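You operate a simulated robot arm through the tools that you are given. There is no shell and no other tool.

You are at the controls of a simulated two-armed robot. One attempt, no reset.

Task
Find the air line still under pressure, bleed it to zero and tag it.
Fine: look with the gauge knob and turn it off after; the tag stands in that line's slot; the air valves stay shut.

It is judged by the outcome, as a careful person would: the job done as asked, and still so three seconds after it is handed in. It fails if anything else is knocked over, pushed out of place, dropped, spilled or broken.

Robot
Two 7-joint arms with fingered hands on one trunk that stands fixed in place. Base frame: the origin is at the foot of the trunk, x ahead of it, y to its left, z up. Readings come in mm, rad, newtons and seconds.
The left shoulder is at [200, 135, 995], the right one opposite. Payload 4 kg a hand.
Tool frame (each hand has its own): the origin (TCP) lies between the finger pads and is the grasp point; the fingertips stand 25 mm ahead of it; z points along the fingers, y is the line along which they close. Largest opening 88 mm; the body of the gripper starts 29 mm behind the TCP. The gripper is a hand of 4 fingers: y runs from the thumb to the fingers, the wrist lies at [-13, -106, -174] in the tool frame, and closing takes about 1.5 s.
Orientation is told as [roll, pitch, yaw] about the base's x, y, z axes, in that order, counted from this pose: with the fingers straight down and the wrist toward the robot, the tool's x, y and z point along [0, 1, 0], [1, 0, 0] and [0, 0, -1] of the base frame.

Tools
- The arms move only by the tool move_arm. It takes "left_steps", "right_steps" or both (then of equal length, played together; a hand with none holds still); each is a list that holds one entry, the list of rows, each a list of 6 numbers: the shift along the tool's x, y, z in units of 30 mm (1.0 is 30 mm), then the turn, a rotation vector about the tool's x, y, z in units of 4 degrees (1.0 is 4 degrees). In form: [[[tx, ty, tz, wx, wy, wz], ...]]. A call has 1 to 20 rows; each row shifts and turns the commanded pose from where the row before left it, along the tool's axes as they then stand. "left_fingers" and "right_fingers" are, for a hand that has rows, the closure, from 0 (fully open) to 1 (shut), set as the call begins (left out, the last holds). A call with a number of a shift or a turn outside -1 to 1 is refused whole. Rows are played at 5 a second. More than 50 mm and 0.15 rad between two rows, or a gripper value outside its range, and nothing of the call is played. Where a pose cannot be reached the arm comes as near as it can. A force on the tool above 40 N (or 10 N above the force at the start of the call, whichever is more), or a blocked arm, ends the call early, and 0.2 s more pass. Each finger travels about 153 mm/s and halts on what it meets, pressing with about 31 N; the grip force reading is that of the motor and also rises with nothing between the fingers. The clock runs only during rows and for 0.2 s after the last one: add rows that do not move to give the fingers time. It gives the time, the measured TCP pose, the force on the tool (base axes), the opening and the grip force at its end, in the units of the frame above (readings bear some noise), with the torque about the TCP (base axes, N m) and any sound that the robot's microphone picked up.
- Cameras (640 x 400 px; columns grow to the right, rows downward): "scene" is now at [146.1, -11.3, 1606.6]; the picture's right is [-0.16, -0.99, 0.00], its down [-0.63, 0.11, -0.77] and it looks along [0.76, -0.13, -0.64] (base axes); focal length 357 px, centre (320, 200). "left" rides on the left gripper at [-64, -83, -98] in its tool frame; the picture's right is [-0.62, -0.37, 0.69], its down [0.71, -0.63, 0.30] and it looks along [0.32, 0.68, 0.65] (tool axes); focal length 265 px, centre (320, 200). "right" rides on the right gripper at [64, -83, -98] in its tool frame; the picture's right is [-0.62, 0.37, -0.69], its down [-0.71, -0.63, 0.30] and it looks along [-0.32, 0.68, 0.65] (tool axes); focal length 265 px, centre (320, 200). There is no depth. A picture from a camera that has moved, and an enlarged one, comes with that camera's place and axes in the base frame and with its lens.
- camera(camera): a new picture of that camera. No time passes.
- move_column(by): slides the trunk up (or, below 0, down) by that many mm; the arms and the scene camera ride with it, the base frame stays. It gives what a move gives, with no picture.
- grasp_type(shape, hand): the hand has 4 fingers and takes this shape, open, in about a second: jaw (thumb against the fingers, like two jaws); tri (thumb and two fingers); tip (a fingertip pinch); poke (one finger out to press); point (the index stretched); flat (the hand flat); cup (the hand cupped); fist (a fist). The gripper value then closes the fingers along that shape, each until it touches; the sizes above hold for jaw. It gives what a move gives, with no picture.
- turn_head(pan, tilt): turns the head with the scene camera to pan (to the left, within 1.693 rad either way) and tilt (down, from -0.506 to 1.204), counted from straight ahead of the robot. It gives what a move gives.
- zoom(camera, box): a new picture of the part [left, top, right, bottom] of that camera's present view, enlarged. No time passes.
- close_job(): hands the job in; it is judged then, once.

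Places have to be worked out from the pictures, the camera data and where the tool is seen. Open the grippers and draw the arms clear of the work before you hand the job in, unless the task says otherwise.

The tools are called after "Emit:" by a JSON object that holds its "op" and its "data". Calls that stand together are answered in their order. move_arm: Moves the arms, as the interface text tells. Its arguments: {"type":"object","properties":{"left_steps":{"type":"array"},"left_fingers":{"type":"number"},"right_steps":{"type":"array"},"right_fingers":{"type":"number"}},"required":[]} The other tools are called the same way: move_column (by) slides the trunk up or down; grasp_type (shape, hand) gives the hand a shape; turn_head (pan, tilt) turns the head that bears the scene camera; camera (camera) takes a picture; zoom (camera, box) takes an enlarged picture of a part of a camera's view; close_job () hands the job in.

At the start:

```text
clock: 0.0
left_tcp_pos: [635.4, 192.9, 1233.8]
left_ee_rot: [0.0, 0.0, -0.001]
left_ft_force: [-0.6, 0.1, -0.1]
left_wrist_torque: [0.01, -0.01, -0.03]
left_grip_width: 87.6
left_grasp_force: 0.2
left_shape: jaw
right_tcp_pos: [566.2, -313.8, 1257.3]
right_ee_rot: [0.0, 0.001, -0.003]
right_ft_force: [0.7, 0.0, 0.4]
right_wrist_torque: [-0.01, -0.03, 0.01]
right_grip_width: 87.4
right_grasp_force: 0.0
right_shape: jaw
trunk travel left (down, up): [-600.0, 170.0]
head pan, tilt: [-0.166, 0.693]
```

scene: 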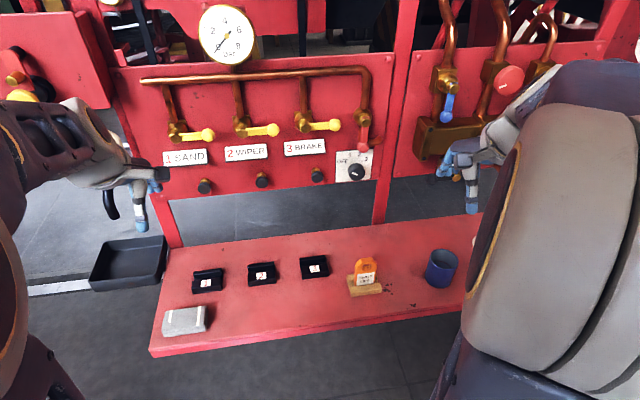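
right: 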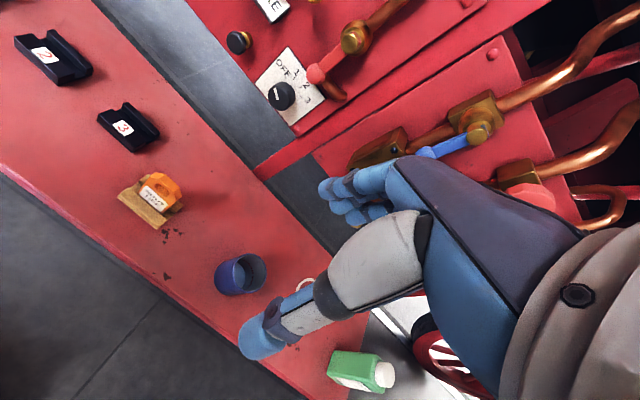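
left: 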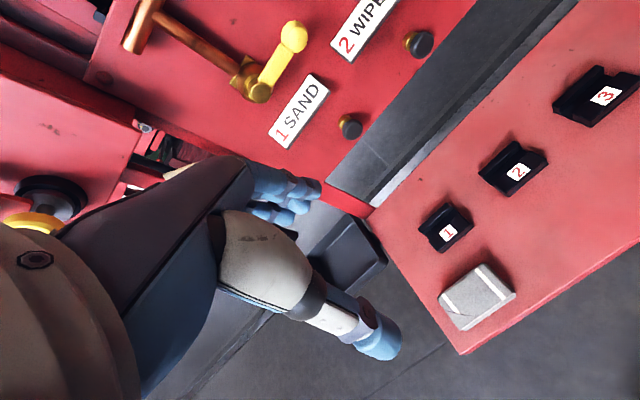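

The panel shows three yellow valves (sand, wiper, brake), black bleed buttons under them, a selector knob at the right and a gauge on top. I'll zoom in to see details.

Emit:
{"op": "zoom", "data": {"camera": "scene", "box": [130, 60, 390, 220]}}

Emit:
{"op": "zoom", "data": {"camera": "scene", "box": [320, 140, 400, 190]}}

Emit:
{"op": "zoom", "data": {"camera": "scene", "box": [190, 0, 270, 70]}}

Emit:
{"op": "zoom", "data": {"camera": "scene", "box": [150, 230, 470, 350]}}

```text
2.46 times, centred on (260, 140) of scene
camera zoom: at [146.1, -11.3, 1606.6], right [-0.16, -0.99, 0.0], down [-0.63, 0.11, -0.77], along [0.76, -0.13, -0.64], focal length 878 px, centre (468, 348)
```

zoom: 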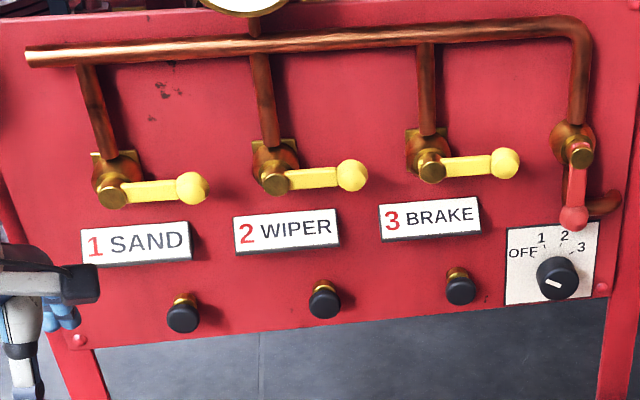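

```text
8.00 times, centred on (360, 165) of scene
camera zoom: at [146.1, -11.3, 1606.6], right [-0.16, -0.99, 0.0], down [-0.63, 0.11, -0.77], along [0.76, -0.13, -0.64], focal length 2853 px, centre (0, 480)
```

zoom: 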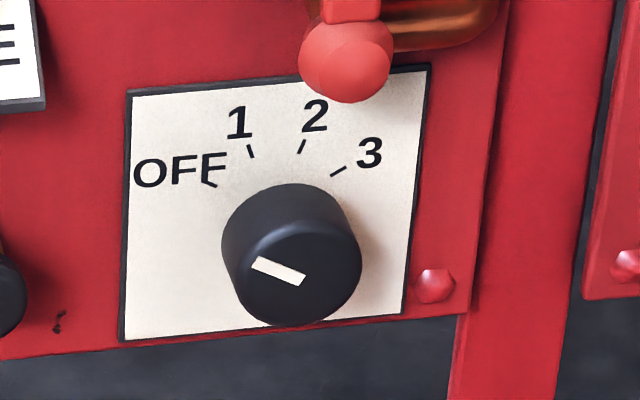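

```text
5.71 times, centred on (230, 35) of scene
camera zoom: at [146.1, -11.3, 1606.6], right [-0.16, -0.99, 0.0], down [-0.63, 0.11, -0.77], along [0.76, -0.13, -0.64], focal length 2038 px, centre (834, 1143)
```

zoom: 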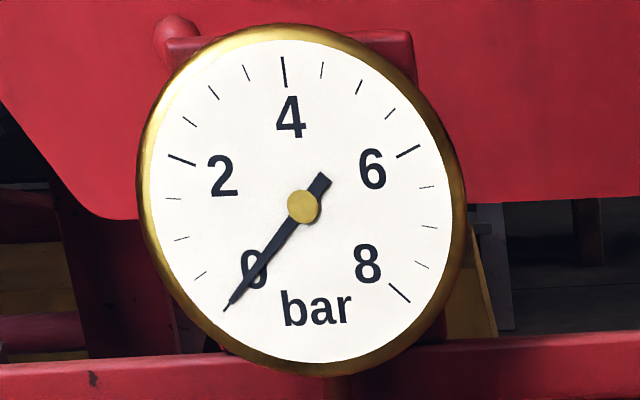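

```text
2.00 times, centred on (310, 290) of scene
camera zoom: at [146.1, -11.3, 1606.6], right [-0.16, -0.99, 0.0], down [-0.63, 0.11, -0.77], along [0.76, -0.13, -0.64], focal length 713 px, centre (340, 20)
```

zoom: 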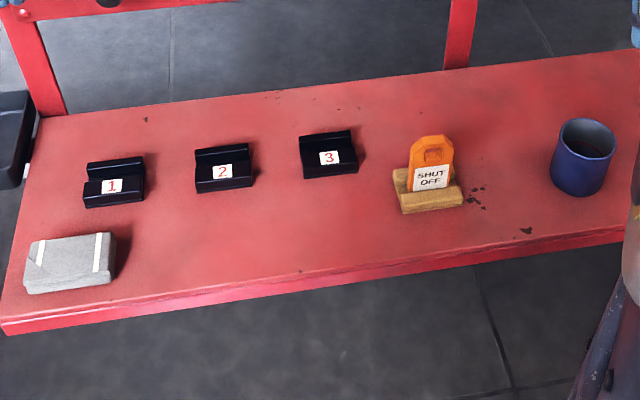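

From triangulating between the cameras I judge the selector knob at about [862,-229,1080], bleed buttons near x≈850, z≈1090, slots on the bench near x≈742, z≈870, and the tag near [693,-216,894]. I bring the right hand lower and forward, and start turning its fingers to point at the panel.

Emit:
{"op": "move_arm", "data": {"right_steps": [[[0.36, 0.5, 0.85, 0, 0, 0], [0.36, 0.5, 0.85, 0, 0, 0], [0.36, 0.5, 0.85, 0, 0, 0], [0.36, 0.5, 0.85, 0, 0, 0], [0.36, 0.5, 0.85, 0, 0, 0], [0, 0, 0, -1, 0, 0], [0, 0, 0, -1, 0, 0], [0, 0, 0, -1, 0, 0], [0, 0, 0, -1, 0, 0], [0, 0, 0, -1, 0, 0], [0, 0, 0, -1, 0, 0], [0, 0, 0, -1, 0, 0], [0, 0, 0, -1, 0, 0], [0, 0, 0, -1, 0, 0], [0, 0, 0, -1, 0, 0], [0, 0, 0, -1, 0, 0]]]}}

```text
clock: 3.4
left_tcp_pos: [634.9, 192.9, 1232.9]
left_ee_rot: [0.001, 0.001, 0.001]
left_ft_force: [0.6, 0.3, -0.8]
left_wrist_torque: [-0.01, 0.0, 0.0]
left_grip_width: 87.6
left_grasp_force: 0.1
left_shape: jaw
right_tcp_pos: [639.6, -260.0, 1132.2]
right_ee_rot: [0.012, -0.709, 0.002]
right_ft_force: [-0.7, 0.7, -0.2]
right_wrist_torque: [0.03, -0.01, 0.0]
right_grip_width: 87.6
right_grasp_force: 0.0
right_shape: jaw
right hand out of reach, approached as far as the arm can: row 8
trunk travel left (down, up): [-600.0, 170.0]
head pan, tilt: [-0.166, 0.693]
```

The hand has pitched about 41° with some reach limit noted in passing. I'll continue the turn and look.

Emit:
{"op": "move_arm", "data": {"right_steps": [[[0, 0, 0, -1, 0, 0], [0, 0, 0, -1, 0, 0], [0, 0, 0, -1, 0, 0], [0, 0, 0, -1, 0, 0], [0, 0, 0, -1, 0, 0], [0, 0, 0, -1, 0, 0], [0, 0, 0, 0, 0, 0], [0, 0, 0, 0, 0, 0]]]}}

Emit:
{"op": "camera", "data": {"camera": "scene"}}

Emit:
{"op": "camera", "data": {"camera": "right"}}

```text
clock: 5.2
left_tcp_pos: [635.4, 192.5, 1233.0]
left_ee_rot: [0.0, -0.001, 0.0]
left_ft_force: [0.2, -0.1, 0.2]
left_wrist_torque: [0.01, -0.04, -0.01]
left_grip_width: 87.4
left_grasp_force: 0.0
left_shape: jaw
right_tcp_pos: [640.5, -259.6, 1130.6]
right_ee_rot: [0.022, -1.13, -0.012]
right_ft_force: [0.4, -0.1, 0.2]
right_wrist_torque: [0.0, 0.01, -0.01]
right_grip_width: 87.8
right_grasp_force: 0.1
right_shape: jaw
trunk travel left (down, up): [-600.0, 170.0]
head pan, tilt: [-0.166, 0.693]
```

```text
taken
camera scene: at [146.1, -11.3, 1606.6], right [-0.16, -0.99, 0.0], down [-0.63, 0.11, -0.77], along [0.76, -0.13, -0.64], focal length 357 px, centre (320, 200)
```

scene: 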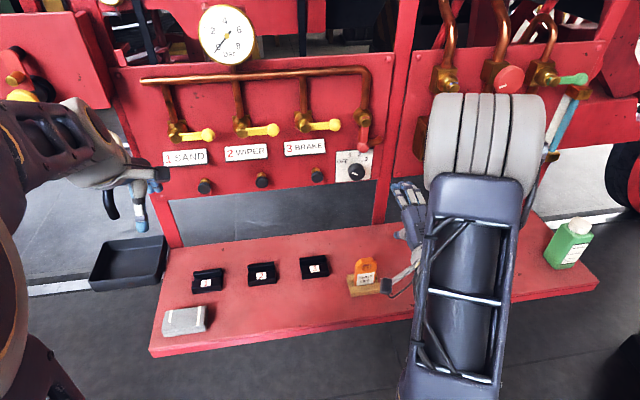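

```text
taken
camera right: at [517.0, -195.5, 1098.0], right [-0.46, -0.63, 0.62], down [0.01, -0.71, -0.71], along [0.89, -0.32, 0.34], focal length 265 px, centre (320, 200)
```

right: 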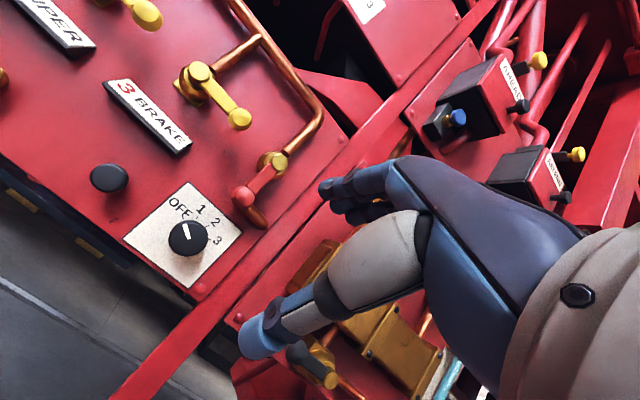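

The right camera sees the knob and the panel. I zoom in on it to fix the knob's place and the dial marks.

Emit:
{"op": "zoom", "data": {"camera": "right", "box": [80, 140, 280, 300]}}

Emit:
{"op": "zoom", "data": {"camera": "scene", "box": [320, 110, 400, 190]}}

```text
2.50 times, centred on (180, 220) of right
camera zoom: at [517.0, -195.5, 1098.0], right [-0.46, -0.63, 0.62], down [0.01, -0.71, -0.71], along [0.89, -0.32, 0.34], focal length 664 px, centre (670, 150)
```

zoom: 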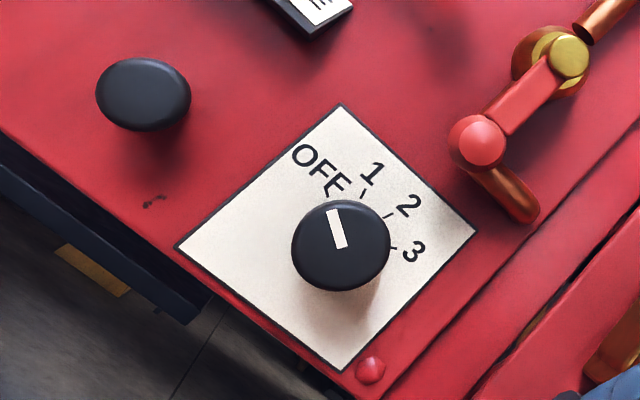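

```text
5.00 times, centred on (360, 150) of scene
camera zoom: at [146.1, -11.3, 1606.6], right [-0.16, -0.99, 0.0], down [-0.63, 0.11, -0.77], along [0.76, -0.13, -0.64], focal length 1783 px, centre (120, 450)
```

zoom: 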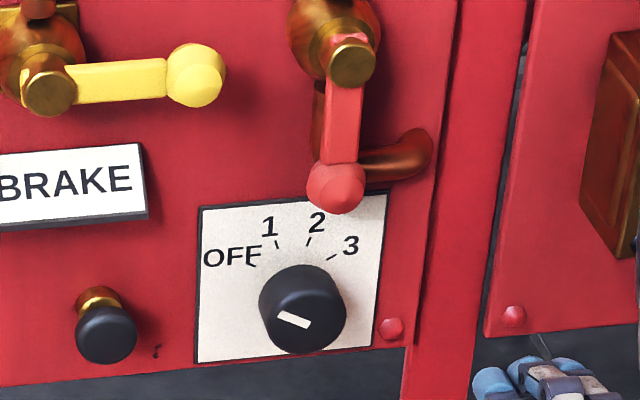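

Plate face is at x≈900, the knob front at x≈867 with its axis at y≈-228.5, z≈1077 and about 45 mm across; the red handle's ball hangs only ~65 mm above it, so I'll grip from the side. I finish pitching to horizontal and roll the hand.

Emit:
{"op": "move_arm", "data": {"right_steps": [[[0, 0, 0, -1, 0, 0], [0, 0, 0, -1, 0, 0], [0, 0, 0, -1, 0, 0], [0, 0, 0, -1, 0, 0], [0, 0, 0, -1, 0, 0], [0, 0, 0, -0.5, 0, 0], [0, 0, 0, 0, 0, -1], [0, 0, 0, 0, 0, -1], [0, 0, 0, 0, 0, -1], [0, 0, 0, 0, 0, -1], [0, 0, 0, 0, 0, -1], [0, 0, 0, 0, 0, -1], [0, 0, 0, 0, 0, -1], [0, 0, 0, 0, 0, -1], [0, 0, 0, 0, 0, -1], [0, 0, 0, 0, 0, -1], [0, 0, 0, 0, 0, -1], [0, 0, 0, 0, 0, -1], [0, 0, 0, 0, 0, 0], [0, 0, 0, 0, 0, 0]]]}}

Emit:
{"op": "camera", "data": {"camera": "scene"}}

Emit:
{"op": "camera", "data": {"camera": "right"}}

```text
clock: 9.4
left_tcp_pos: [635.4, 192.2, 1233.2]
left_ee_rot: [0.0, 0.0, 0.0]
left_ft_force: [0.0, 0.2, 0.8]
left_wrist_torque: [-0.02, 0.0, -0.01]
left_grip_width: 87.6
left_grasp_force: 0.1
left_shape: jaw
right_tcp_pos: [753.4, -287.4, 1242.6]
right_ee_rot: [-1.488, -0.742, 1.522]
right_ft_force: [-0.2, 0.6, 0.0]
right_wrist_torque: [0.01, 0.04, -0.02]
right_grip_width: 87.6
right_grasp_force: 0.0
right_shape: jaw
right hand out of reach, approached as far as the arm can: row 3, 4, 5, 6, 7, 8, 9, 10, 11, 12, 13, 14, 15, 16, 17, 18
trunk travel left (down, up): [-600.0, 170.0]
head pan, tilt: [-0.166, 0.693]
```

```text
taken
camera scene: at [146.1, -11.3, 1606.6], right [-0.16, -0.99, 0.0], down [-0.63, 0.11, -0.77], along [0.76, -0.13, -0.64], focal length 357 px, centre (320, 200)
```

scene: 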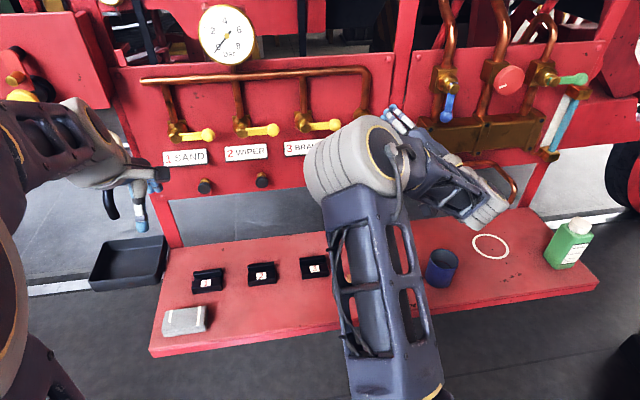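

```text
taken
camera right: at [651.0, -306.7, 1145.3], right [-0.65, -0.15, 0.75], down [0.32, -0.94, 0.08], along [0.69, 0.29, 0.66], focal length 265 px, centre (320, 200)
```

right: 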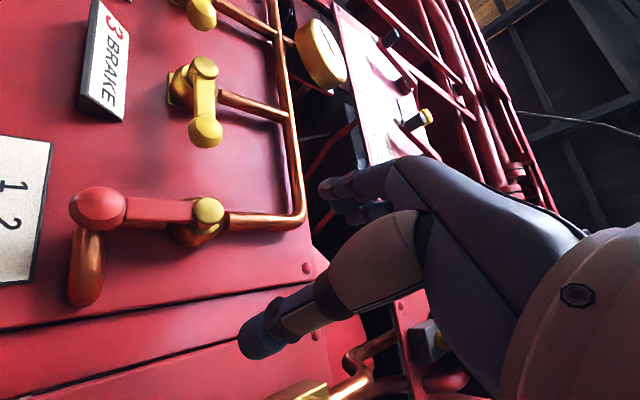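

The hand drifted off toward z 1243 because the commanded pose was too folded for the arm. I undo one roll step to see how the commanded pose is being followed before going on.

Emit:
{"op": "move_arm", "data": {"right_steps": [[[0, 0, 0, 0, 0, 1], [0, 0, 0, 0, 0, 0]]]}}

```text
clock: 10.0
left_tcp_pos: [635.5, 192.7, 1233.9]
left_ee_rot: [0.001, 0.0, 0.0]
left_ft_force: [0.4, 0.5, -1.0]
left_wrist_torque: [-0.03, -0.01, 0.02]
left_grip_width: 87.5
left_grasp_force: 0.0
left_shape: jaw
right_tcp_pos: [753.0, -288.8, 1243.3]
right_ee_rot: [-1.486, -0.812, 1.518]
right_ft_force: [-0.3, -0.7, 0.6]
right_wrist_torque: [0.01, -0.01, 0.01]
right_grip_width: 87.9
right_grasp_force: 0.1
right_shape: jaw
trunk travel left (down, up): [-600.0, 170.0]
head pan, tilt: [-0.166, 0.693]
```

The orientation is as wanted (fingers forward, rolled ~45°), but the arm folds too tightly at this shoulder height. Nothing lies above either hand, so I raise the trunk to gain reach room, then look.

Emit:
{"op": "move_column", "data": {"by": 165}}

Emit:
{"op": "camera", "data": {"camera": "scene"}}

```text
clock: 11.9
left_tcp_pos: [634.4, 193.4, 1397.3]
left_ee_rot: [0.0, -0.001, 0.001]
left_ft_force: [0.7, 0.0, -0.2]
left_wrist_torque: [-0.02, -0.01, -0.05]
left_grip_width: 87.3
left_grasp_force: 0.0
left_shape: jaw
right_tcp_pos: [754.4, -287.8, 1407.4]
right_ee_rot: [-1.485, -0.81, 1.518]
right_ft_force: [-0.3, 0.1, -0.1]
right_wrist_torque: [0.0, 0.02, -0.02]
right_grip_width: 87.8
right_grasp_force: 0.0
right_shape: jaw
trunk travel left (down, up): [-765.0, 5.0]
head pan, tilt: [-0.166, 0.693]
```

```text
taken
camera scene: at [146.1, -11.3, 1771.5], right [-0.16, -0.99, 0.0], down [-0.63, 0.11, -0.77], along [0.76, -0.13, -0.64], focal length 357 px, centre (320, 200)
```

scene: 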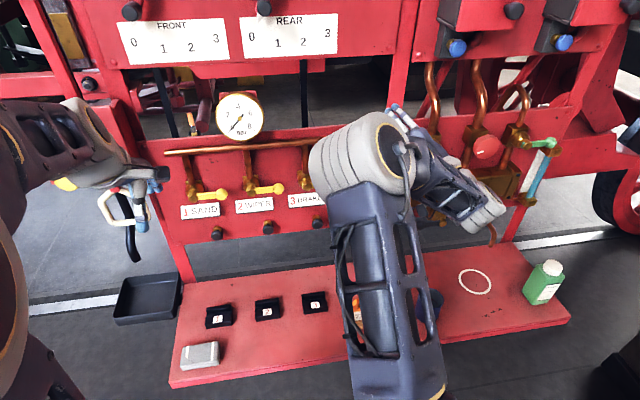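

The gauge stays in view. I set the fingers to about 60 mm opening, move the hand slightly right and forward, and descend beside the red handle with the fingertips kept short of it.

Emit:
{"op": "move_arm", "data": {"right_steps": [[[-0.22, -0.2, 0.68, -0.3, -0.3, 0], [-0.22, -0.2, 0.68, -0.33, -0.3, 0], [0.914, -0.957, 0, 0, 0, 0], [0.914, -0.957, 0, 0, 0, 0], [0.914, -0.957, 0, 0, 0, 0], [0.914, -0.957, 0, 0, 0, 0], [0, 0, 0, 0, 0, 0]]], "right_fingers": 0.3}}

Emit:
{"op": "camera", "data": {"camera": "scene"}}

Emit:
{"op": "camera", "data": {"camera": "right"}}

```text
clock: 13.5
left_tcp_pos: [634.4, 191.7, 1398.4]
left_ee_rot: [0.001, 0.001, 0.0]
left_ft_force: [-0.3, 0.6, 0.0]
left_wrist_torque: [-0.01, 0.01, -0.01]
left_grip_width: 87.7
left_grasp_force: 0.1
left_shape: jaw
right_tcp_pos: [815.3, -342.7, 1297.6]
right_ee_rot: [-1.551, -0.819, 1.583]
right_ft_force: [-0.6, 0.1, -0.6]
right_wrist_torque: [-0.02, -0.01, -0.03]
right_grip_width: 62.0
right_grasp_force: 0.1
right_shape: jaw
right hand out of reach, approached as far as the arm can: row 4, 5, 6
trunk travel left (down, up): [-765.0, 5.0]
head pan, tilt: [-0.166, 0.693]
```

```text
taken
camera scene: at [146.2, -11.3, 1771.6], right [-0.16, -0.99, 0.0], down [-0.63, 0.11, -0.77], along [0.76, -0.13, -0.64], focal length 357 px, centre (320, 200)
```

scene: 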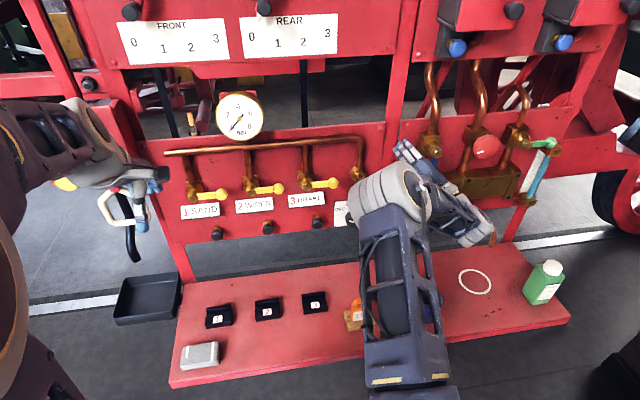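

```text
taken
camera right: at [717.3, -355.3, 1193.8], right [-0.68, -0.22, 0.7], down [0.33, -0.94, 0.02], along [0.66, 0.25, 0.71], focal length 265 px, centre (320, 200)
```

right: 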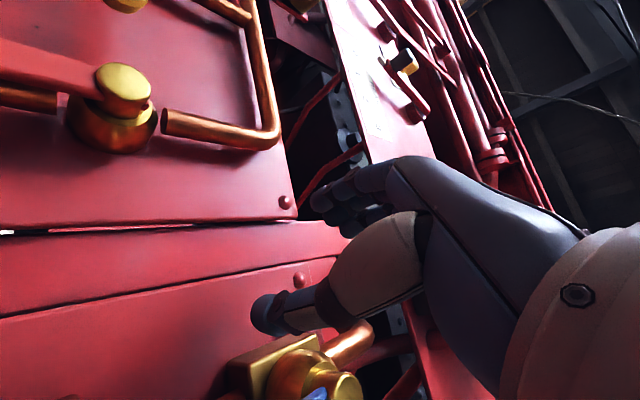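

The arm got pushed sideways toward the blue valve by its wrist limits: with palm facing right or down the wrist bends too far. I retreat back up and left along the way I came, then will switch to a palm-left/up posture.

Emit:
{"op": "move_arm", "data": {"right_steps": [[[-0.22, 0.857, -0.22, 0, 0, 0], [-0.22, 0.857, -0.22, 0, 0, 0], [-0.22, 0.857, -0.22, 0, 0, 0], [-0.3, 0.93, -0.92, 0, 0, 0], [-0.3, 0.93, -0.92, 0, 0, 0], [0, 0, 0, 0, 0, 1], [0, 0, 0, 0, 0, 1], [0, 0, 0, 0, 0, 1], [0, 0, 0, 0, 0, 1], [0, 0, 0, 0, 0, 1], [0, 0, 0, 0, 0, 1], [0, 0, 0, 0, 0, 0]]]}}

Emit:
{"op": "camera", "data": {"camera": "scene"}}

```text
clock: 16.1
left_tcp_pos: [633.6, 192.1, 1398.7]
left_ee_rot: [0.002, -0.001, 0.0]
left_ft_force: [0.6, 0.3, 0.4]
left_wrist_torque: [-0.01, -0.01, -0.01]
left_grip_width: 87.7
left_grasp_force: 0.1
left_shape: jaw
right_tcp_pos: [749.0, -281.7, 1428.1]
right_ee_rot: [-1.577, -1.233, 1.586]
right_ft_force: [-0.1, 0.8, -0.3]
right_wrist_torque: [0.04, 0.02, 0.02]
right_grip_width: 61.8
right_grasp_force: 0.0
right_shape: jaw
right hand out of reach, approached as far as the arm can: row 4, 5
trunk travel left (down, up): [-765.0, 5.0]
head pan, tilt: [-0.166, 0.693]
```

```text
taken
camera scene: at [146.1, -11.3, 1771.6], right [-0.16, -0.99, 0.0], down [-0.63, 0.11, -0.77], along [0.76, -0.13, -0.64], focal length 357 px, centre (320, 200)
```

scene: 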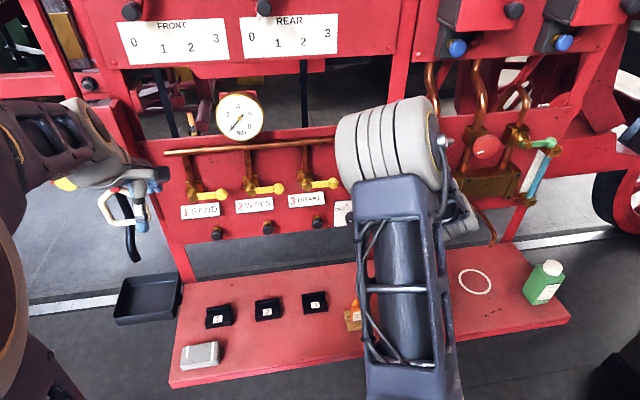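

The hand is clear and free. I keep rolling it the natural way (clockwise) to bring the palm to the left.

Emit:
{"op": "move_arm", "data": {"right_steps": [[[0, 0, 0, 0, 0, 1], [0, 0, 0, 0, 0, 1], [0, 0, 0, 0, 0, 1], [0, 0, 0, 0, 0, 1], [0, 0, 0, 0, 0, 1], [0, 0, 0, 0, 0, 1], [0, 0, 0, 0, 0, 1], [0, 0, 0, 0, 0, 1], [0, 0, 0, 0, 0, 1], [0, 0, 0, 0, 0, 1], [0, 0, 0, 0, 0, 1], [0, 0, 0, 0, 0, 1], [0, 0, 0, 0, 0, 1], [0, 0, 0, 0, 0, 1], [0, 0, 0, 0, 0, 1], [0, 0, 0, 0, 0, 1], [0, 0, 0, 0, 0, 1], [0, 0, 0, 0, 0, 1], [0, 0, 0, 0, 0, 0]]]}}

Emit:
{"op": "camera", "data": {"camera": "scene"}}

```text
clock: 20.1
left_tcp_pos: [634.7, 192.1, 1398.2]
left_ee_rot: [-0.001, 0.001, 0.0]
left_ft_force: [0.3, 0.4, 0.2]
left_wrist_torque: [0.0, 0.01, 0.0]
left_grip_width: 87.4
left_grasp_force: 0.0
left_shape: jaw
right_tcp_pos: [727.1, -367.4, 1371.3]
right_ee_rot: [1.584, -0.656, -1.563]
right_ft_force: [0.1, 0.9, 0.3]
right_wrist_torque: [0.0, -0.01, -0.02]
right_grip_width: 61.8
right_grasp_force: 0.0
right_shape: jaw
right hand out of reach, approached as far as the arm can: row 10, 11, 12, 13, 14, 15, 16, 17, 18
trunk travel left (down, up): [-765.0, 5.0]
head pan, tilt: [-0.166, 0.693]
```

```text
taken
camera scene: at [146.1, -11.4, 1771.6], right [-0.16, -0.99, 0.0], down [-0.63, 0.11, -0.77], along [0.76, -0.13, -0.64], focal length 357 px, centre (320, 200)
```

scene: 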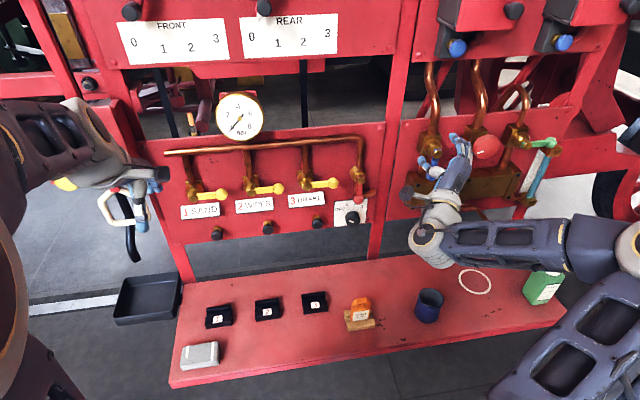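

Now the elbow is out to the right and the forearm lies naturally. I move diagonally left and down toward the knob at this safe distance from the panel, in two halves.

Emit:
{"op": "move_arm", "data": {"right_steps": [[[-0.494, -0.965, 0, 0, 0, 0], [-0.494, -0.965, 0, 0, 0, 0], [-0.494, -0.965, 0, 0, 0, 0], [-0.494, -0.965, 0, 0, 0, 0], [-0.494, -0.965, 0, 0, 0, 0], [0, 0, 0, 0, 0, 0]]]}}

Emit:
{"op": "camera", "data": {"camera": "scene"}}

```text
clock: 21.5
left_tcp_pos: [635.6, 192.1, 1398.1]
left_ee_rot: [0.0, 0.001, -0.001]
left_ft_force: [-0.2, -0.2, -0.2]
left_wrist_torque: [0.02, 0.01, 0.0]
left_grip_width: 87.6
left_grasp_force: 0.1
left_shape: jaw
right_tcp_pos: [725.0, -296.7, 1225.9]
right_ee_rot: [1.575, -0.651, -1.565]
right_ft_force: [-0.4, 0.4, 0.3]
right_wrist_torque: [-0.05, 0.01, -0.01]
right_grip_width: 62.0
right_grasp_force: 0.0
right_shape: jaw
trunk travel left (down, up): [-765.0, 5.0]
head pan, tilt: [-0.166, 0.693]
```

```text
taken
camera scene: at [146.1, -11.3, 1771.6], right [-0.16, -0.99, 0.0], down [-0.63, 0.11, -0.77], along [0.76, -0.13, -0.64], focal length 357 px, centre (320, 200)
```

scene: 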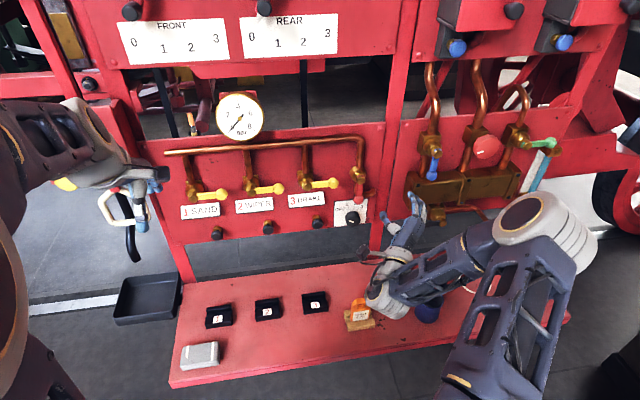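

Works without reach trouble. I roll further so the wrist stays high above the tag, then check.

Emit:
{"op": "move_arm", "data": {"right_steps": [[[0, 0, 0, 0, 0, 1], [0, 0, 0, 0, 0, 1], [0, 0, 0, 0, 0, 1], [0, 0, 0, 0, 0, 1], [0, 0, 0, 0, 0, 1], [0, 0, 0, 0, 0, 1], [0, 0, 0, 0, 0, 1], [0, 0, 0, 0, 0, 1], [0, 0, 0, 0, 0, 0]]]}}

Emit:
{"op": "camera", "data": {"camera": "scene"}}

Emit:
{"op": "camera", "data": {"camera": "right"}}

```text
clock: 23.5
left_tcp_pos: [634.0, 191.4, 1398.1]
left_ee_rot: [0.0, 0.0, 0.001]
left_ft_force: [0.6, -0.7, -0.1]
left_wrist_torque: [0.01, 0.0, 0.01]
left_grip_width: 87.6
left_grasp_force: 0.2
left_shape: jaw
right_tcp_pos: [727.0, -296.9, 1222.0]
right_ee_rot: [1.58, -0.096, -1.56]
right_ft_force: [-0.6, -0.5, 0.5]
right_wrist_torque: [0.03, 0.01, 0.02]
right_grip_width: 62.0
right_grasp_force: 0.0
right_shape: jaw
trunk travel left (down, up): [-765.0, 5.0]
head pan, tilt: [-0.166, 0.693]
```

```text
taken
camera scene: at [146.1, -11.4, 1771.6], right [-0.16, -0.99, 0.0], down [-0.63, 0.11, -0.77], along [0.76, -0.13, -0.64], focal length 357 px, centre (320, 200)
```

scene: 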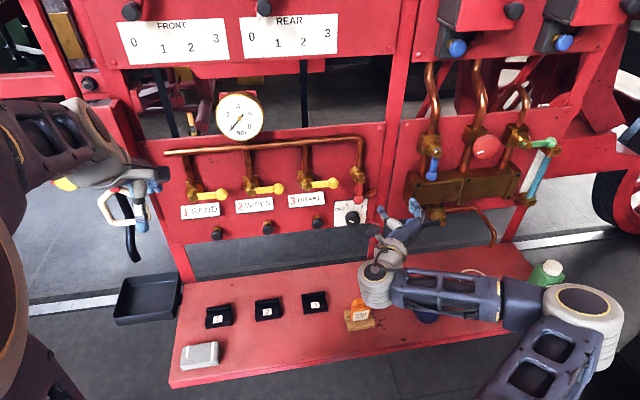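

```text
taken
camera right: at [627.6, -209.6, 1278.1], right [-0.68, -0.43, -0.59], down [0.31, 0.56, -0.77], along [0.66, -0.7, -0.25], focal length 265 px, centre (320, 200)
```

right: 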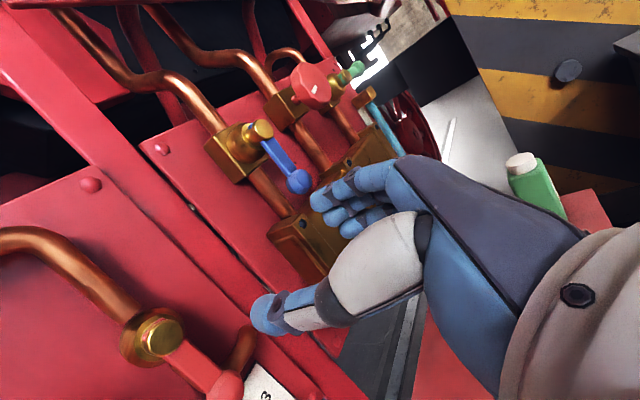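

Roll is ~85° (fingers to the right, thumb left), fully reached. I move left 68 mm and down 145 mm to line up with the knob axis at this stand-off, then check forearm clearance over the bench.

Emit:
{"op": "move_arm", "data": {"right_steps": [[[-0.92, -0.544, 0, 0, 0, 0], [-0.92, -0.544, 0, 0, 0, 0], [-0.92, -0.544, 0, 0, 0, 0], [-0.92, -0.544, 0, 0, 0, 0], [-0.92, -0.544, 0, 0, 0, 0], [0, 0, 0, 0, 0, 0]]]}}

Emit:
{"op": "camera", "data": {"camera": "scene"}}

Emit:
{"op": "camera", "data": {"camera": "right"}}

Emit:
{"op": "camera", "data": {"camera": "left"}}

```text
clock: 24.9
left_tcp_pos: [634.8, 192.8, 1397.9]
left_ee_rot: [0.001, 0.002, 0.0]
left_ft_force: [-0.5, -0.1, 0.1]
left_wrist_torque: [0.01, 0.0, -0.02]
left_grip_width: 87.4
left_grasp_force: 0.0
left_shape: jaw
right_tcp_pos: [727.0, -230.5, 1078.5]
right_ee_rot: [1.574, -0.096, -1.562]
right_ft_force: [0.2, 0.3, 0.9]
right_wrist_torque: [0.01, -0.02, -0.04]
right_grip_width: 61.9
right_grasp_force: 0.0
right_shape: jaw
trunk travel left (down, up): [-765.0, 5.0]
head pan, tilt: [-0.166, 0.693]
```

```text
taken
camera scene: at [146.1, -11.3, 1771.6], right [-0.16, -0.99, 0.0], down [-0.63, 0.11, -0.77], along [0.76, -0.13, -0.64], focal length 357 px, centre (320, 200)
```

scene: 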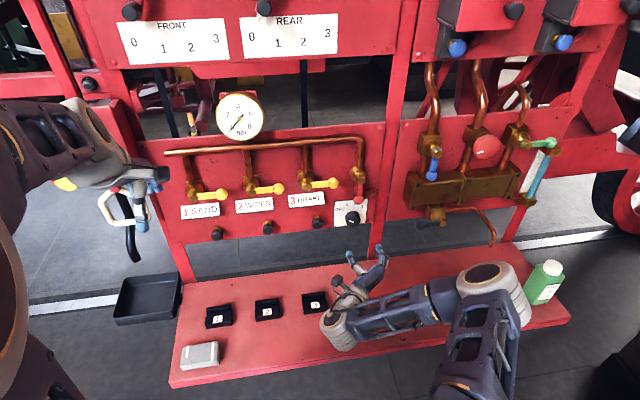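

```text
taken
camera right: at [628.8, -141.6, 1134.0], right [-0.69, -0.43, -0.58], down [0.3, 0.56, -0.77], along [0.66, -0.71, -0.26], focal length 265 px, centre (320, 200)
```

right: 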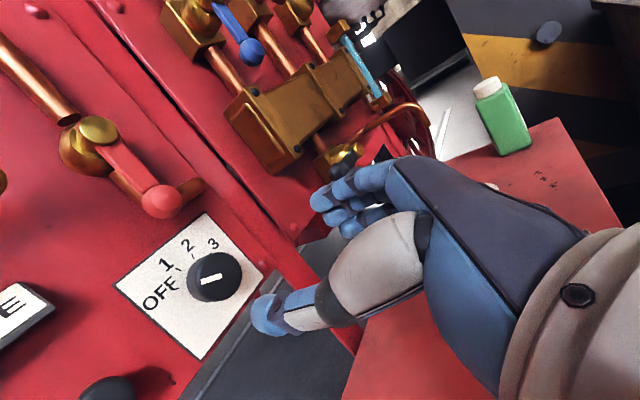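

```text
taken
camera left: at [552.2, 127.1, 1496.4], right [-0.37, -0.62, -0.69], down [-0.63, 0.71, -0.3], along [0.68, 0.32, -0.65], focal length 265 px, centre (320, 200)
```

left: 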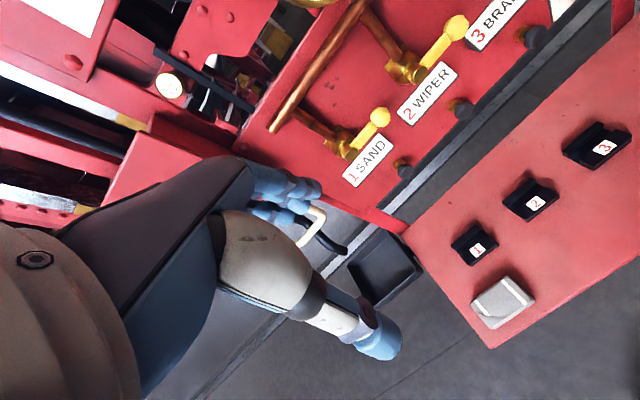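

The view confirms the knob axis at about y=-229, z=1075, aligned with the hand, and the forearm passes well above tag and cup. I advance to just short of the knob and look.

Emit:
{"op": "move_arm", "data": {"right_steps": [[[-0.02, -0.01, 0.9, 0, 0, 0], [-0.02, -0.01, 0.9, 0, 0, 0], [-0.02, -0.01, 0.9, 0, 0, 0], [0, -0.01, 0.8, 0, 0, 0], [0, 0, 0, 0, 0, 0]]]}}

Emit:
{"op": "camera", "data": {"camera": "right"}}

Emit:
{"op": "zoom", "data": {"camera": "scene", "box": [300, 170, 460, 290]}}

```text
clock: 26.1
left_tcp_pos: [635.4, 192.5, 1399.2]
left_ee_rot: [0.0, 0.0, -0.001]
left_ft_force: [-0.1, -1.0, -0.6]
left_wrist_torque: [0.04, 0.03, 0.01]
left_grip_width: 87.8
left_grasp_force: 0.0
left_shape: jaw
right_tcp_pos: [831.4, -227.4, 1076.2]
right_ee_rot: [1.573, -0.093, -1.562]
right_ft_force: [0.5, 0.2, -0.5]
right_wrist_torque: [0.01, -0.01, -0.02]
right_grip_width: 62.0
right_grasp_force: 0.2
right_shape: jaw
trunk travel left (down, up): [-765.0, 5.0]
head pan, tilt: [-0.166, 0.693]
```

```text
taken
camera right: at [733.5, -139.1, 1132.3], right [-0.69, -0.43, -0.58], down [0.3, 0.56, -0.77], along [0.66, -0.71, -0.26], focal length 265 px, centre (320, 200)
```

right: 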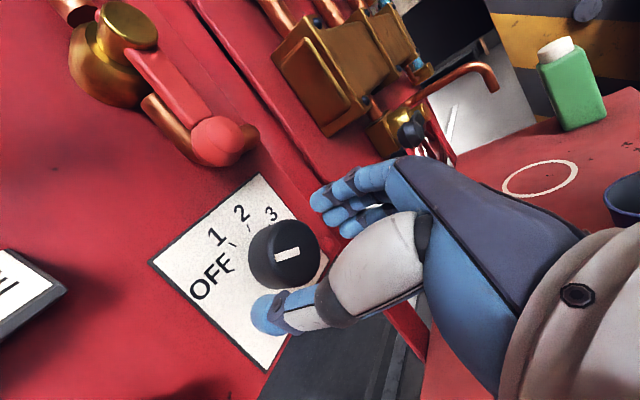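

```text
3.33 times, centred on (380, 230) of scene
camera zoom: at [146.1, -11.4, 1771.6], right [-0.16, -0.99, 0.0], down [-0.63, 0.11, -0.77], along [0.76, -0.13, -0.64], focal length 1189 px, centre (120, 100)
```

zoom: 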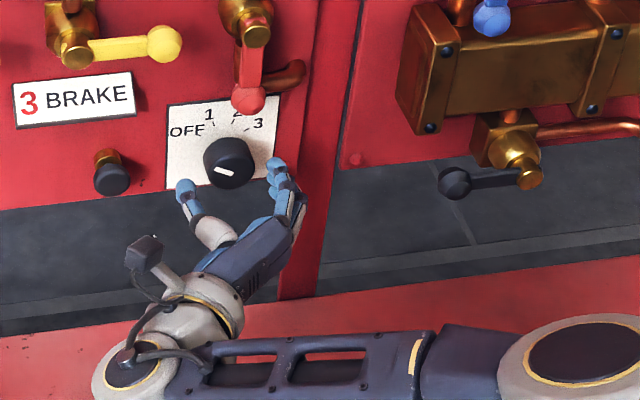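

The knob sits centred between thumb and fingers. Before gripping, I test here in free space that the wrist can turn the 45° needed.

Emit:
{"op": "move_arm", "data": {"right_steps": [[[0, 0, 0, 0, 0, 1], [0, 0, 0, 0, 0, 1], [0, 0, 0, 0, 0, 1], [0, 0, 0, 0, 0, 1], [0, 0, 0, 0, 0, 1], [0, 0, 0, 0, 0, 1], [0, 0, 0, 0, 0, 1], [0, 0, 0, 0, 0, 1], [0, 0, 0, 0, 0, 1], [0, 0, 0, 0, 0, 1], [0, 0, 0, 0, 0, 1], [0, 0, 0, 0, 0, 1], [0, 0, 0, 0, 0, 0]]]}}

Emit:
{"op": "camera", "data": {"camera": "scene"}}

```text
clock: 28.9
left_tcp_pos: [635.2, 192.4, 1397.8]
left_ee_rot: [0.0, 0.0, 0.001]
left_ft_force: [-0.1, 0.6, 0.5]
left_wrist_torque: [0.05, 0.01, 0.02]
left_grip_width: 87.7
left_grasp_force: 0.0
left_shape: jaw
right_tcp_pos: [830.2, -227.7, 1077.0]
right_ee_rot: [1.58, 0.389, -1.559]
right_ft_force: [0.2, -0.4, 0.5]
right_wrist_torque: [0.03, -0.03, -0.03]
right_grip_width: 62.1
right_grasp_force: 0.0
right_shape: jaw
right hand out of reach, approached as far as the arm can: row 8, 9, 10, 11, 12
trunk travel left (down, up): [-765.0, 5.0]
head pan, tilt: [-0.166, 0.693]
```

```text
taken
camera scene: at [146.1, -11.3, 1771.6], right [-0.16, -0.99, 0.0], down [-0.63, 0.11, -0.77], along [0.76, -0.13, -0.64], focal length 357 px, centre (320, 200)
```

scene: 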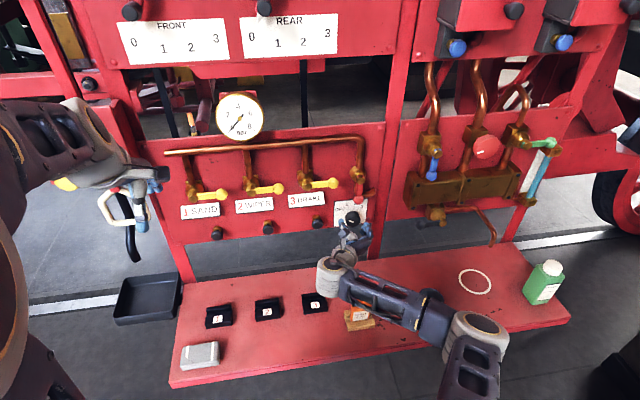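

The wrist reaches a roll of about 112°, so I'll start the grip at about 62°. I roll back 50°.

Emit:
{"op": "move_arm", "data": {"right_steps": [[[0, 0, 0, 0, 0, -1], [0, 0, 0, 0, 0, -1], [0, 0, 0, 0, 0, -1], [0, 0, 0, 0, 0, -1], [0, 0, 0, 0, 0, -1], [0, 0, 0, 0, 0, -1], [0, 0, 0, 0, 0, -1], [0, 0, 0, 0, 0, -1], [0, 0, 0, 0, 0, -1], [0, 0, 0, 0, 0, -1], [0, 0, 0, 0, 0, -1], [0, 0, 0, 0, 0, -1], [0, 0, 0, 0, 0, -1], [0, 0, 0, 0, 0, 0]]]}}

Emit:
{"op": "camera", "data": {"camera": "scene"}}

Emit:
{"op": "camera", "data": {"camera": "right"}}

```text
clock: 31.9
left_tcp_pos: [634.4, 191.7, 1398.5]
left_ee_rot: [0.0, 0.001, -0.001]
left_ft_force: [0.7, -0.4, -0.1]
left_wrist_torque: [-0.04, -0.01, -0.03]
left_grip_width: 87.6
left_grasp_force: 0.0
left_shape: jaw
right_tcp_pos: [831.6, -227.5, 1077.8]
right_ee_rot: [1.581, -0.519, -1.566]
right_ft_force: [0.7, 0.2, 0.7]
right_wrist_torque: [0.02, 0.0, -0.01]
right_grip_width: 62.0
right_grasp_force: 0.1
right_shape: jaw
trunk travel left (down, up): [-765.0, 5.0]
head pan, tilt: [-0.166, 0.693]
```

```text
taken
camera scene: at [146.1, -11.3, 1771.6], right [-0.16, -0.99, 0.0], down [-0.63, 0.11, -0.77], along [0.76, -0.13, -0.64], focal length 357 px, centre (320, 200)
```

scene: 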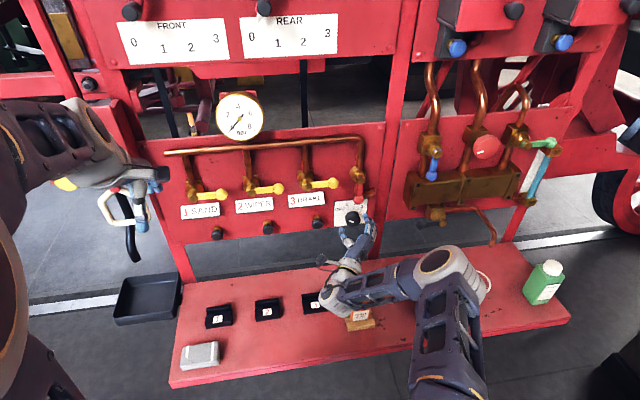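

```text
taken
camera right: at [732.7, -124.6, 1091.0], right [-0.68, -0.63, -0.36], down [0.31, 0.2, -0.93], along [0.66, -0.75, 0.06], focal length 265 px, centre (320, 200)
```

right: 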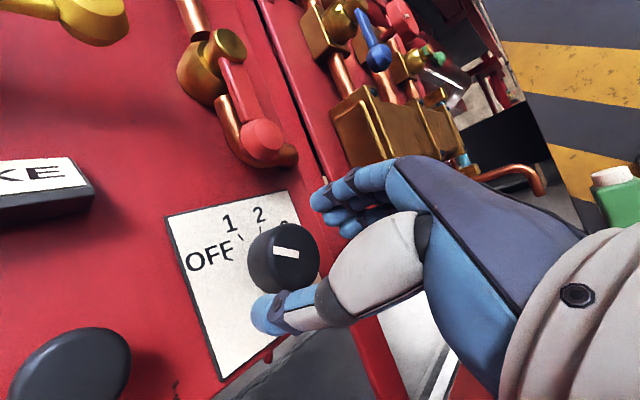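

Good alignment. I advance 34 mm so the pads straddle the knob, leaving the tips ~8 mm short of the plate.

Emit:
{"op": "move_arm", "data": {"right_steps": [[[-0.02, 0, 0.57, 0, 0, 0], [-0.02, 0, 0.57, 0, 0, 0], [0, 0, 0, 0, 0, 0]]]}}

Emit:
{"op": "move_arm", "data": {"right_steps": [[[0, 0, 0, 0, 0, 0], [0, 0, 0, 0, 0, 0], [0, 0, 0, 0, 0, 0], [0, 0, 0, 0, 0, 0], [0, 0, 0, 0, 0, 0], [0, 0, 0, 0, 0, 0]]], "right_fingers": 0.7}}

Emit:
{"op": "camera", "data": {"camera": "right"}}

Emit:
{"op": "zoom", "data": {"camera": "scene", "box": [300, 170, 460, 290]}}

```text
clock: 32.7
left_tcp_pos: [634.0, 192.7, 1398.5]
left_ee_rot: [0.001, 0.001, -0.001]
left_ft_force: [1.0, 0.0, 0.4]
left_wrist_torque: [-0.03, 0.01, -0.02]
left_grip_width: 87.9
left_grasp_force: 0.1
left_shape: jaw
right_tcp_pos: [866.5, -227.5, 1077.2]
right_ee_rot: [1.581, -0.519, -1.564]
right_ft_force: [-0.9, -0.2, -0.5]
right_wrist_torque: [0.0, -0.01, -0.01]
right_grip_width: 62.0
right_grasp_force: 0.0
right_shape: jaw
trunk travel left (down, up): [-765.0, 5.0]
head pan, tilt: [-0.166, 0.693]
```

```text
clock: 34.1
left_tcp_pos: [636.7, 192.5, 1398.7]
left_ee_rot: [-0.001, -0.002, 0.0]
left_ft_force: [1.8, 0.4, -0.4]
left_wrist_torque: [-0.01, 0.01, 0.01]
left_grip_width: 87.6
left_grasp_force: 0.0
left_shape: jaw
right_tcp_pos: [866.8, -227.3, 1074.9]
right_ee_rot: [1.58, -0.518, -1.564]
right_ft_force: [21.5, 1.3, -0.7]
right_wrist_torque: [-0.01, 0.04, 0.16]
right_grip_width: 29.7
right_grasp_force: 30.8
right_shape: jaw
trunk travel left (down, up): [-765.0, 5.0]
head pan, tilt: [-0.166, 0.693]
```

```text
taken
camera right: at [767.8, -123.9, 1089.6], right [-0.68, -0.63, -0.36], down [0.31, 0.2, -0.93], along [0.66, -0.75, 0.06], focal length 265 px, centre (320, 200)
```

right: 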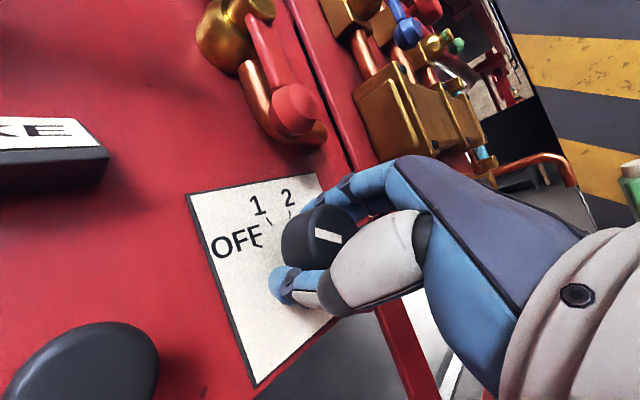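

```text
3.33 times, centred on (380, 230) of scene
camera zoom: at [147.1, -11.2, 1771.5], right [-0.16, -0.99, 0.0], down [-0.63, 0.1, -0.77], along [0.76, -0.13, -0.64], focal length 1189 px, centre (120, 100)
```

zoom: 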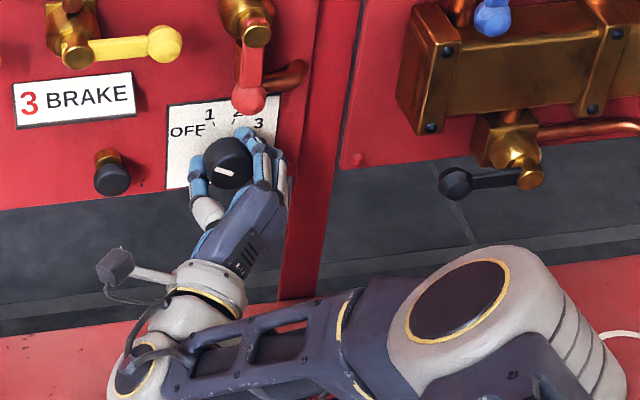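

The knob is gripped. I turn it clockwise 45° to position 1 and read the gauge.

Emit:
{"op": "move_arm", "data": {"right_steps": [[[0, 0, 0, 0, 0, 1], [0, 0, 0, 0, 0, 1], [0, 0, 0, 0, 0, 1], [0, 0, 0, 0, 0, 1], [0, 0, 0, 0, 0, 1], [0, 0, 0, 0, 0, 1], [0, 0, 0, 0, 0, 1], [0, 0, 0, 0, 0, 1], [0, 0, 0, 0, 0, 1], [0, 0, 0, 0, 0, 1], [0, 0, 0, 0, 0, 1], [0, 0, 0, 0, 0, 0.25], [0, 0, 0, 0, 0, 0], [0, 0, 0, 0, 0, 0]]]}}

Emit:
{"op": "zoom", "data": {"camera": "scene", "box": [200, 80, 280, 150]}}

Emit:
{"op": "zoom", "data": {"camera": "scene", "box": [310, 180, 410, 255]}}

Emit:
{"op": "camera", "data": {"camera": "right"}}

```text
clock: 37.1
left_tcp_pos: [637.0, 192.2, 1398.8]
left_ee_rot: [0.0, 0.0, 0.0]
left_ft_force: [0.0, 0.3, -0.1]
left_wrist_torque: [0.0, 0.04, 0.01]
left_grip_width: 87.7
left_grasp_force: 0.0
left_shape: jaw
right_tcp_pos: [866.3, -228.7, 1076.4]
right_ee_rot: [1.579, 0.269, -1.56]
right_ft_force: [21.2, -3.5, 8.8]
right_wrist_torque: [-0.1, -0.13, 0.02]
right_grip_width: 29.8
right_grasp_force: 31.1
right_shape: jaw
trunk travel left (down, up): [-765.0, 5.0]
head pan, tilt: [-0.166, 0.693]
```

```text
5.71 times, centred on (240, 115) of scene
camera zoom: at [146.7, -11.4, 1771.6], right [-0.16, -0.99, 0.0], down [-0.63, 0.11, -0.77], along [0.76, -0.13, -0.64], focal length 2038 px, centre (777, 686)
```

zoom: 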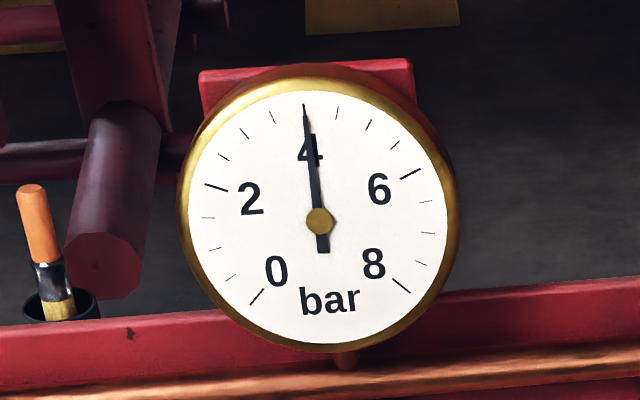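

```text
5.33 times, centred on (360, 218) of scene
camera zoom: at [146.7, -11.4, 1771.6], right [-0.16, -0.99, 0.0], down [-0.63, 0.11, -0.77], along [0.76, -0.13, -0.64], focal length 1902 px, centre (107, 107)
```

zoom: 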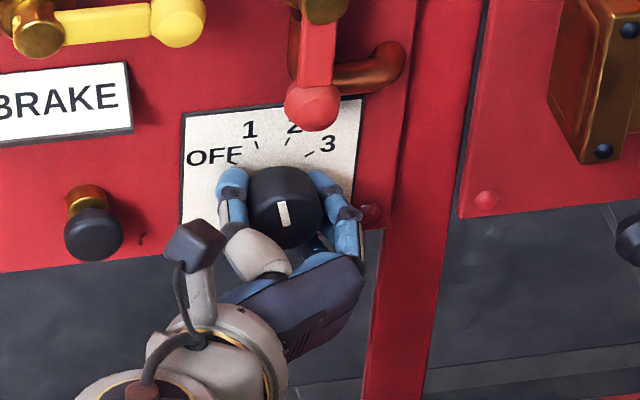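

```text
taken
camera right: at [767.7, -165.7, 1159.4], right [-0.69, -0.2, -0.7], down [0.3, 0.8, -0.52], along [0.66, -0.57, -0.49], focal length 265 px, centre (320, 200)
```

right: 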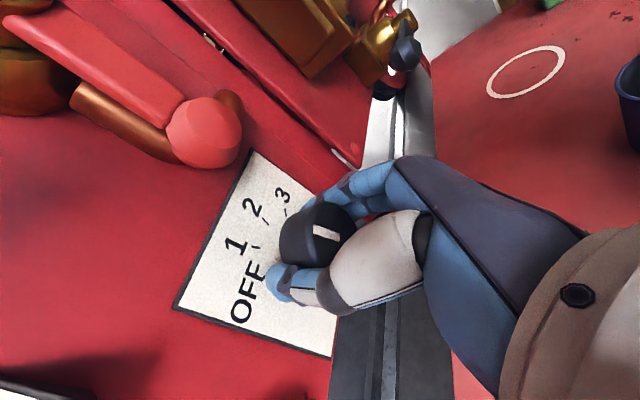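

The gauge jumps to about 4 bar. I zoom in to check where the pointer stands relative to mark 1.

Emit:
{"op": "zoom", "data": {"camera": "scene", "box": [335, 195, 385, 230]}}

Emit:
{"op": "zoom", "data": {"camera": "right", "box": [220, 150, 380, 290]}}

```text
11.43 times, centred on (360, 212) of scene
camera zoom: at [146.7, -11.4, 1771.6], right [-0.16, -0.99, 0.0], down [-0.63, 0.11, -0.77], along [0.76, -0.13, -0.64], focal length 4075 px, centre (-137, 57)
```

zoom: 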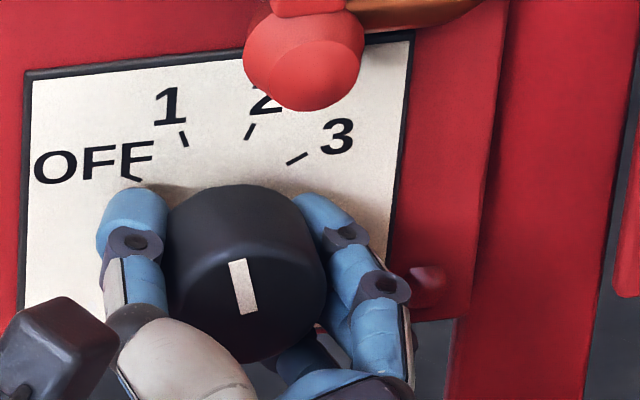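

```text
2.86 times, centred on (300, 220) of right
camera zoom: at [767.7, -165.7, 1159.4], right [-0.69, -0.2, -0.7], down [0.3, 0.8, -0.52], along [0.66, -0.57, -0.49], focal length 758 px, centre (377, 143)
```

zoom: 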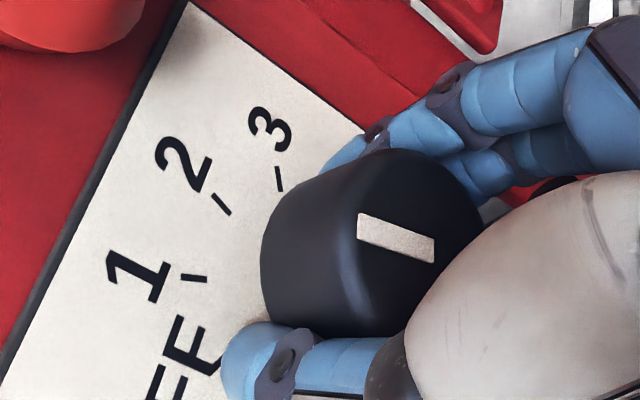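

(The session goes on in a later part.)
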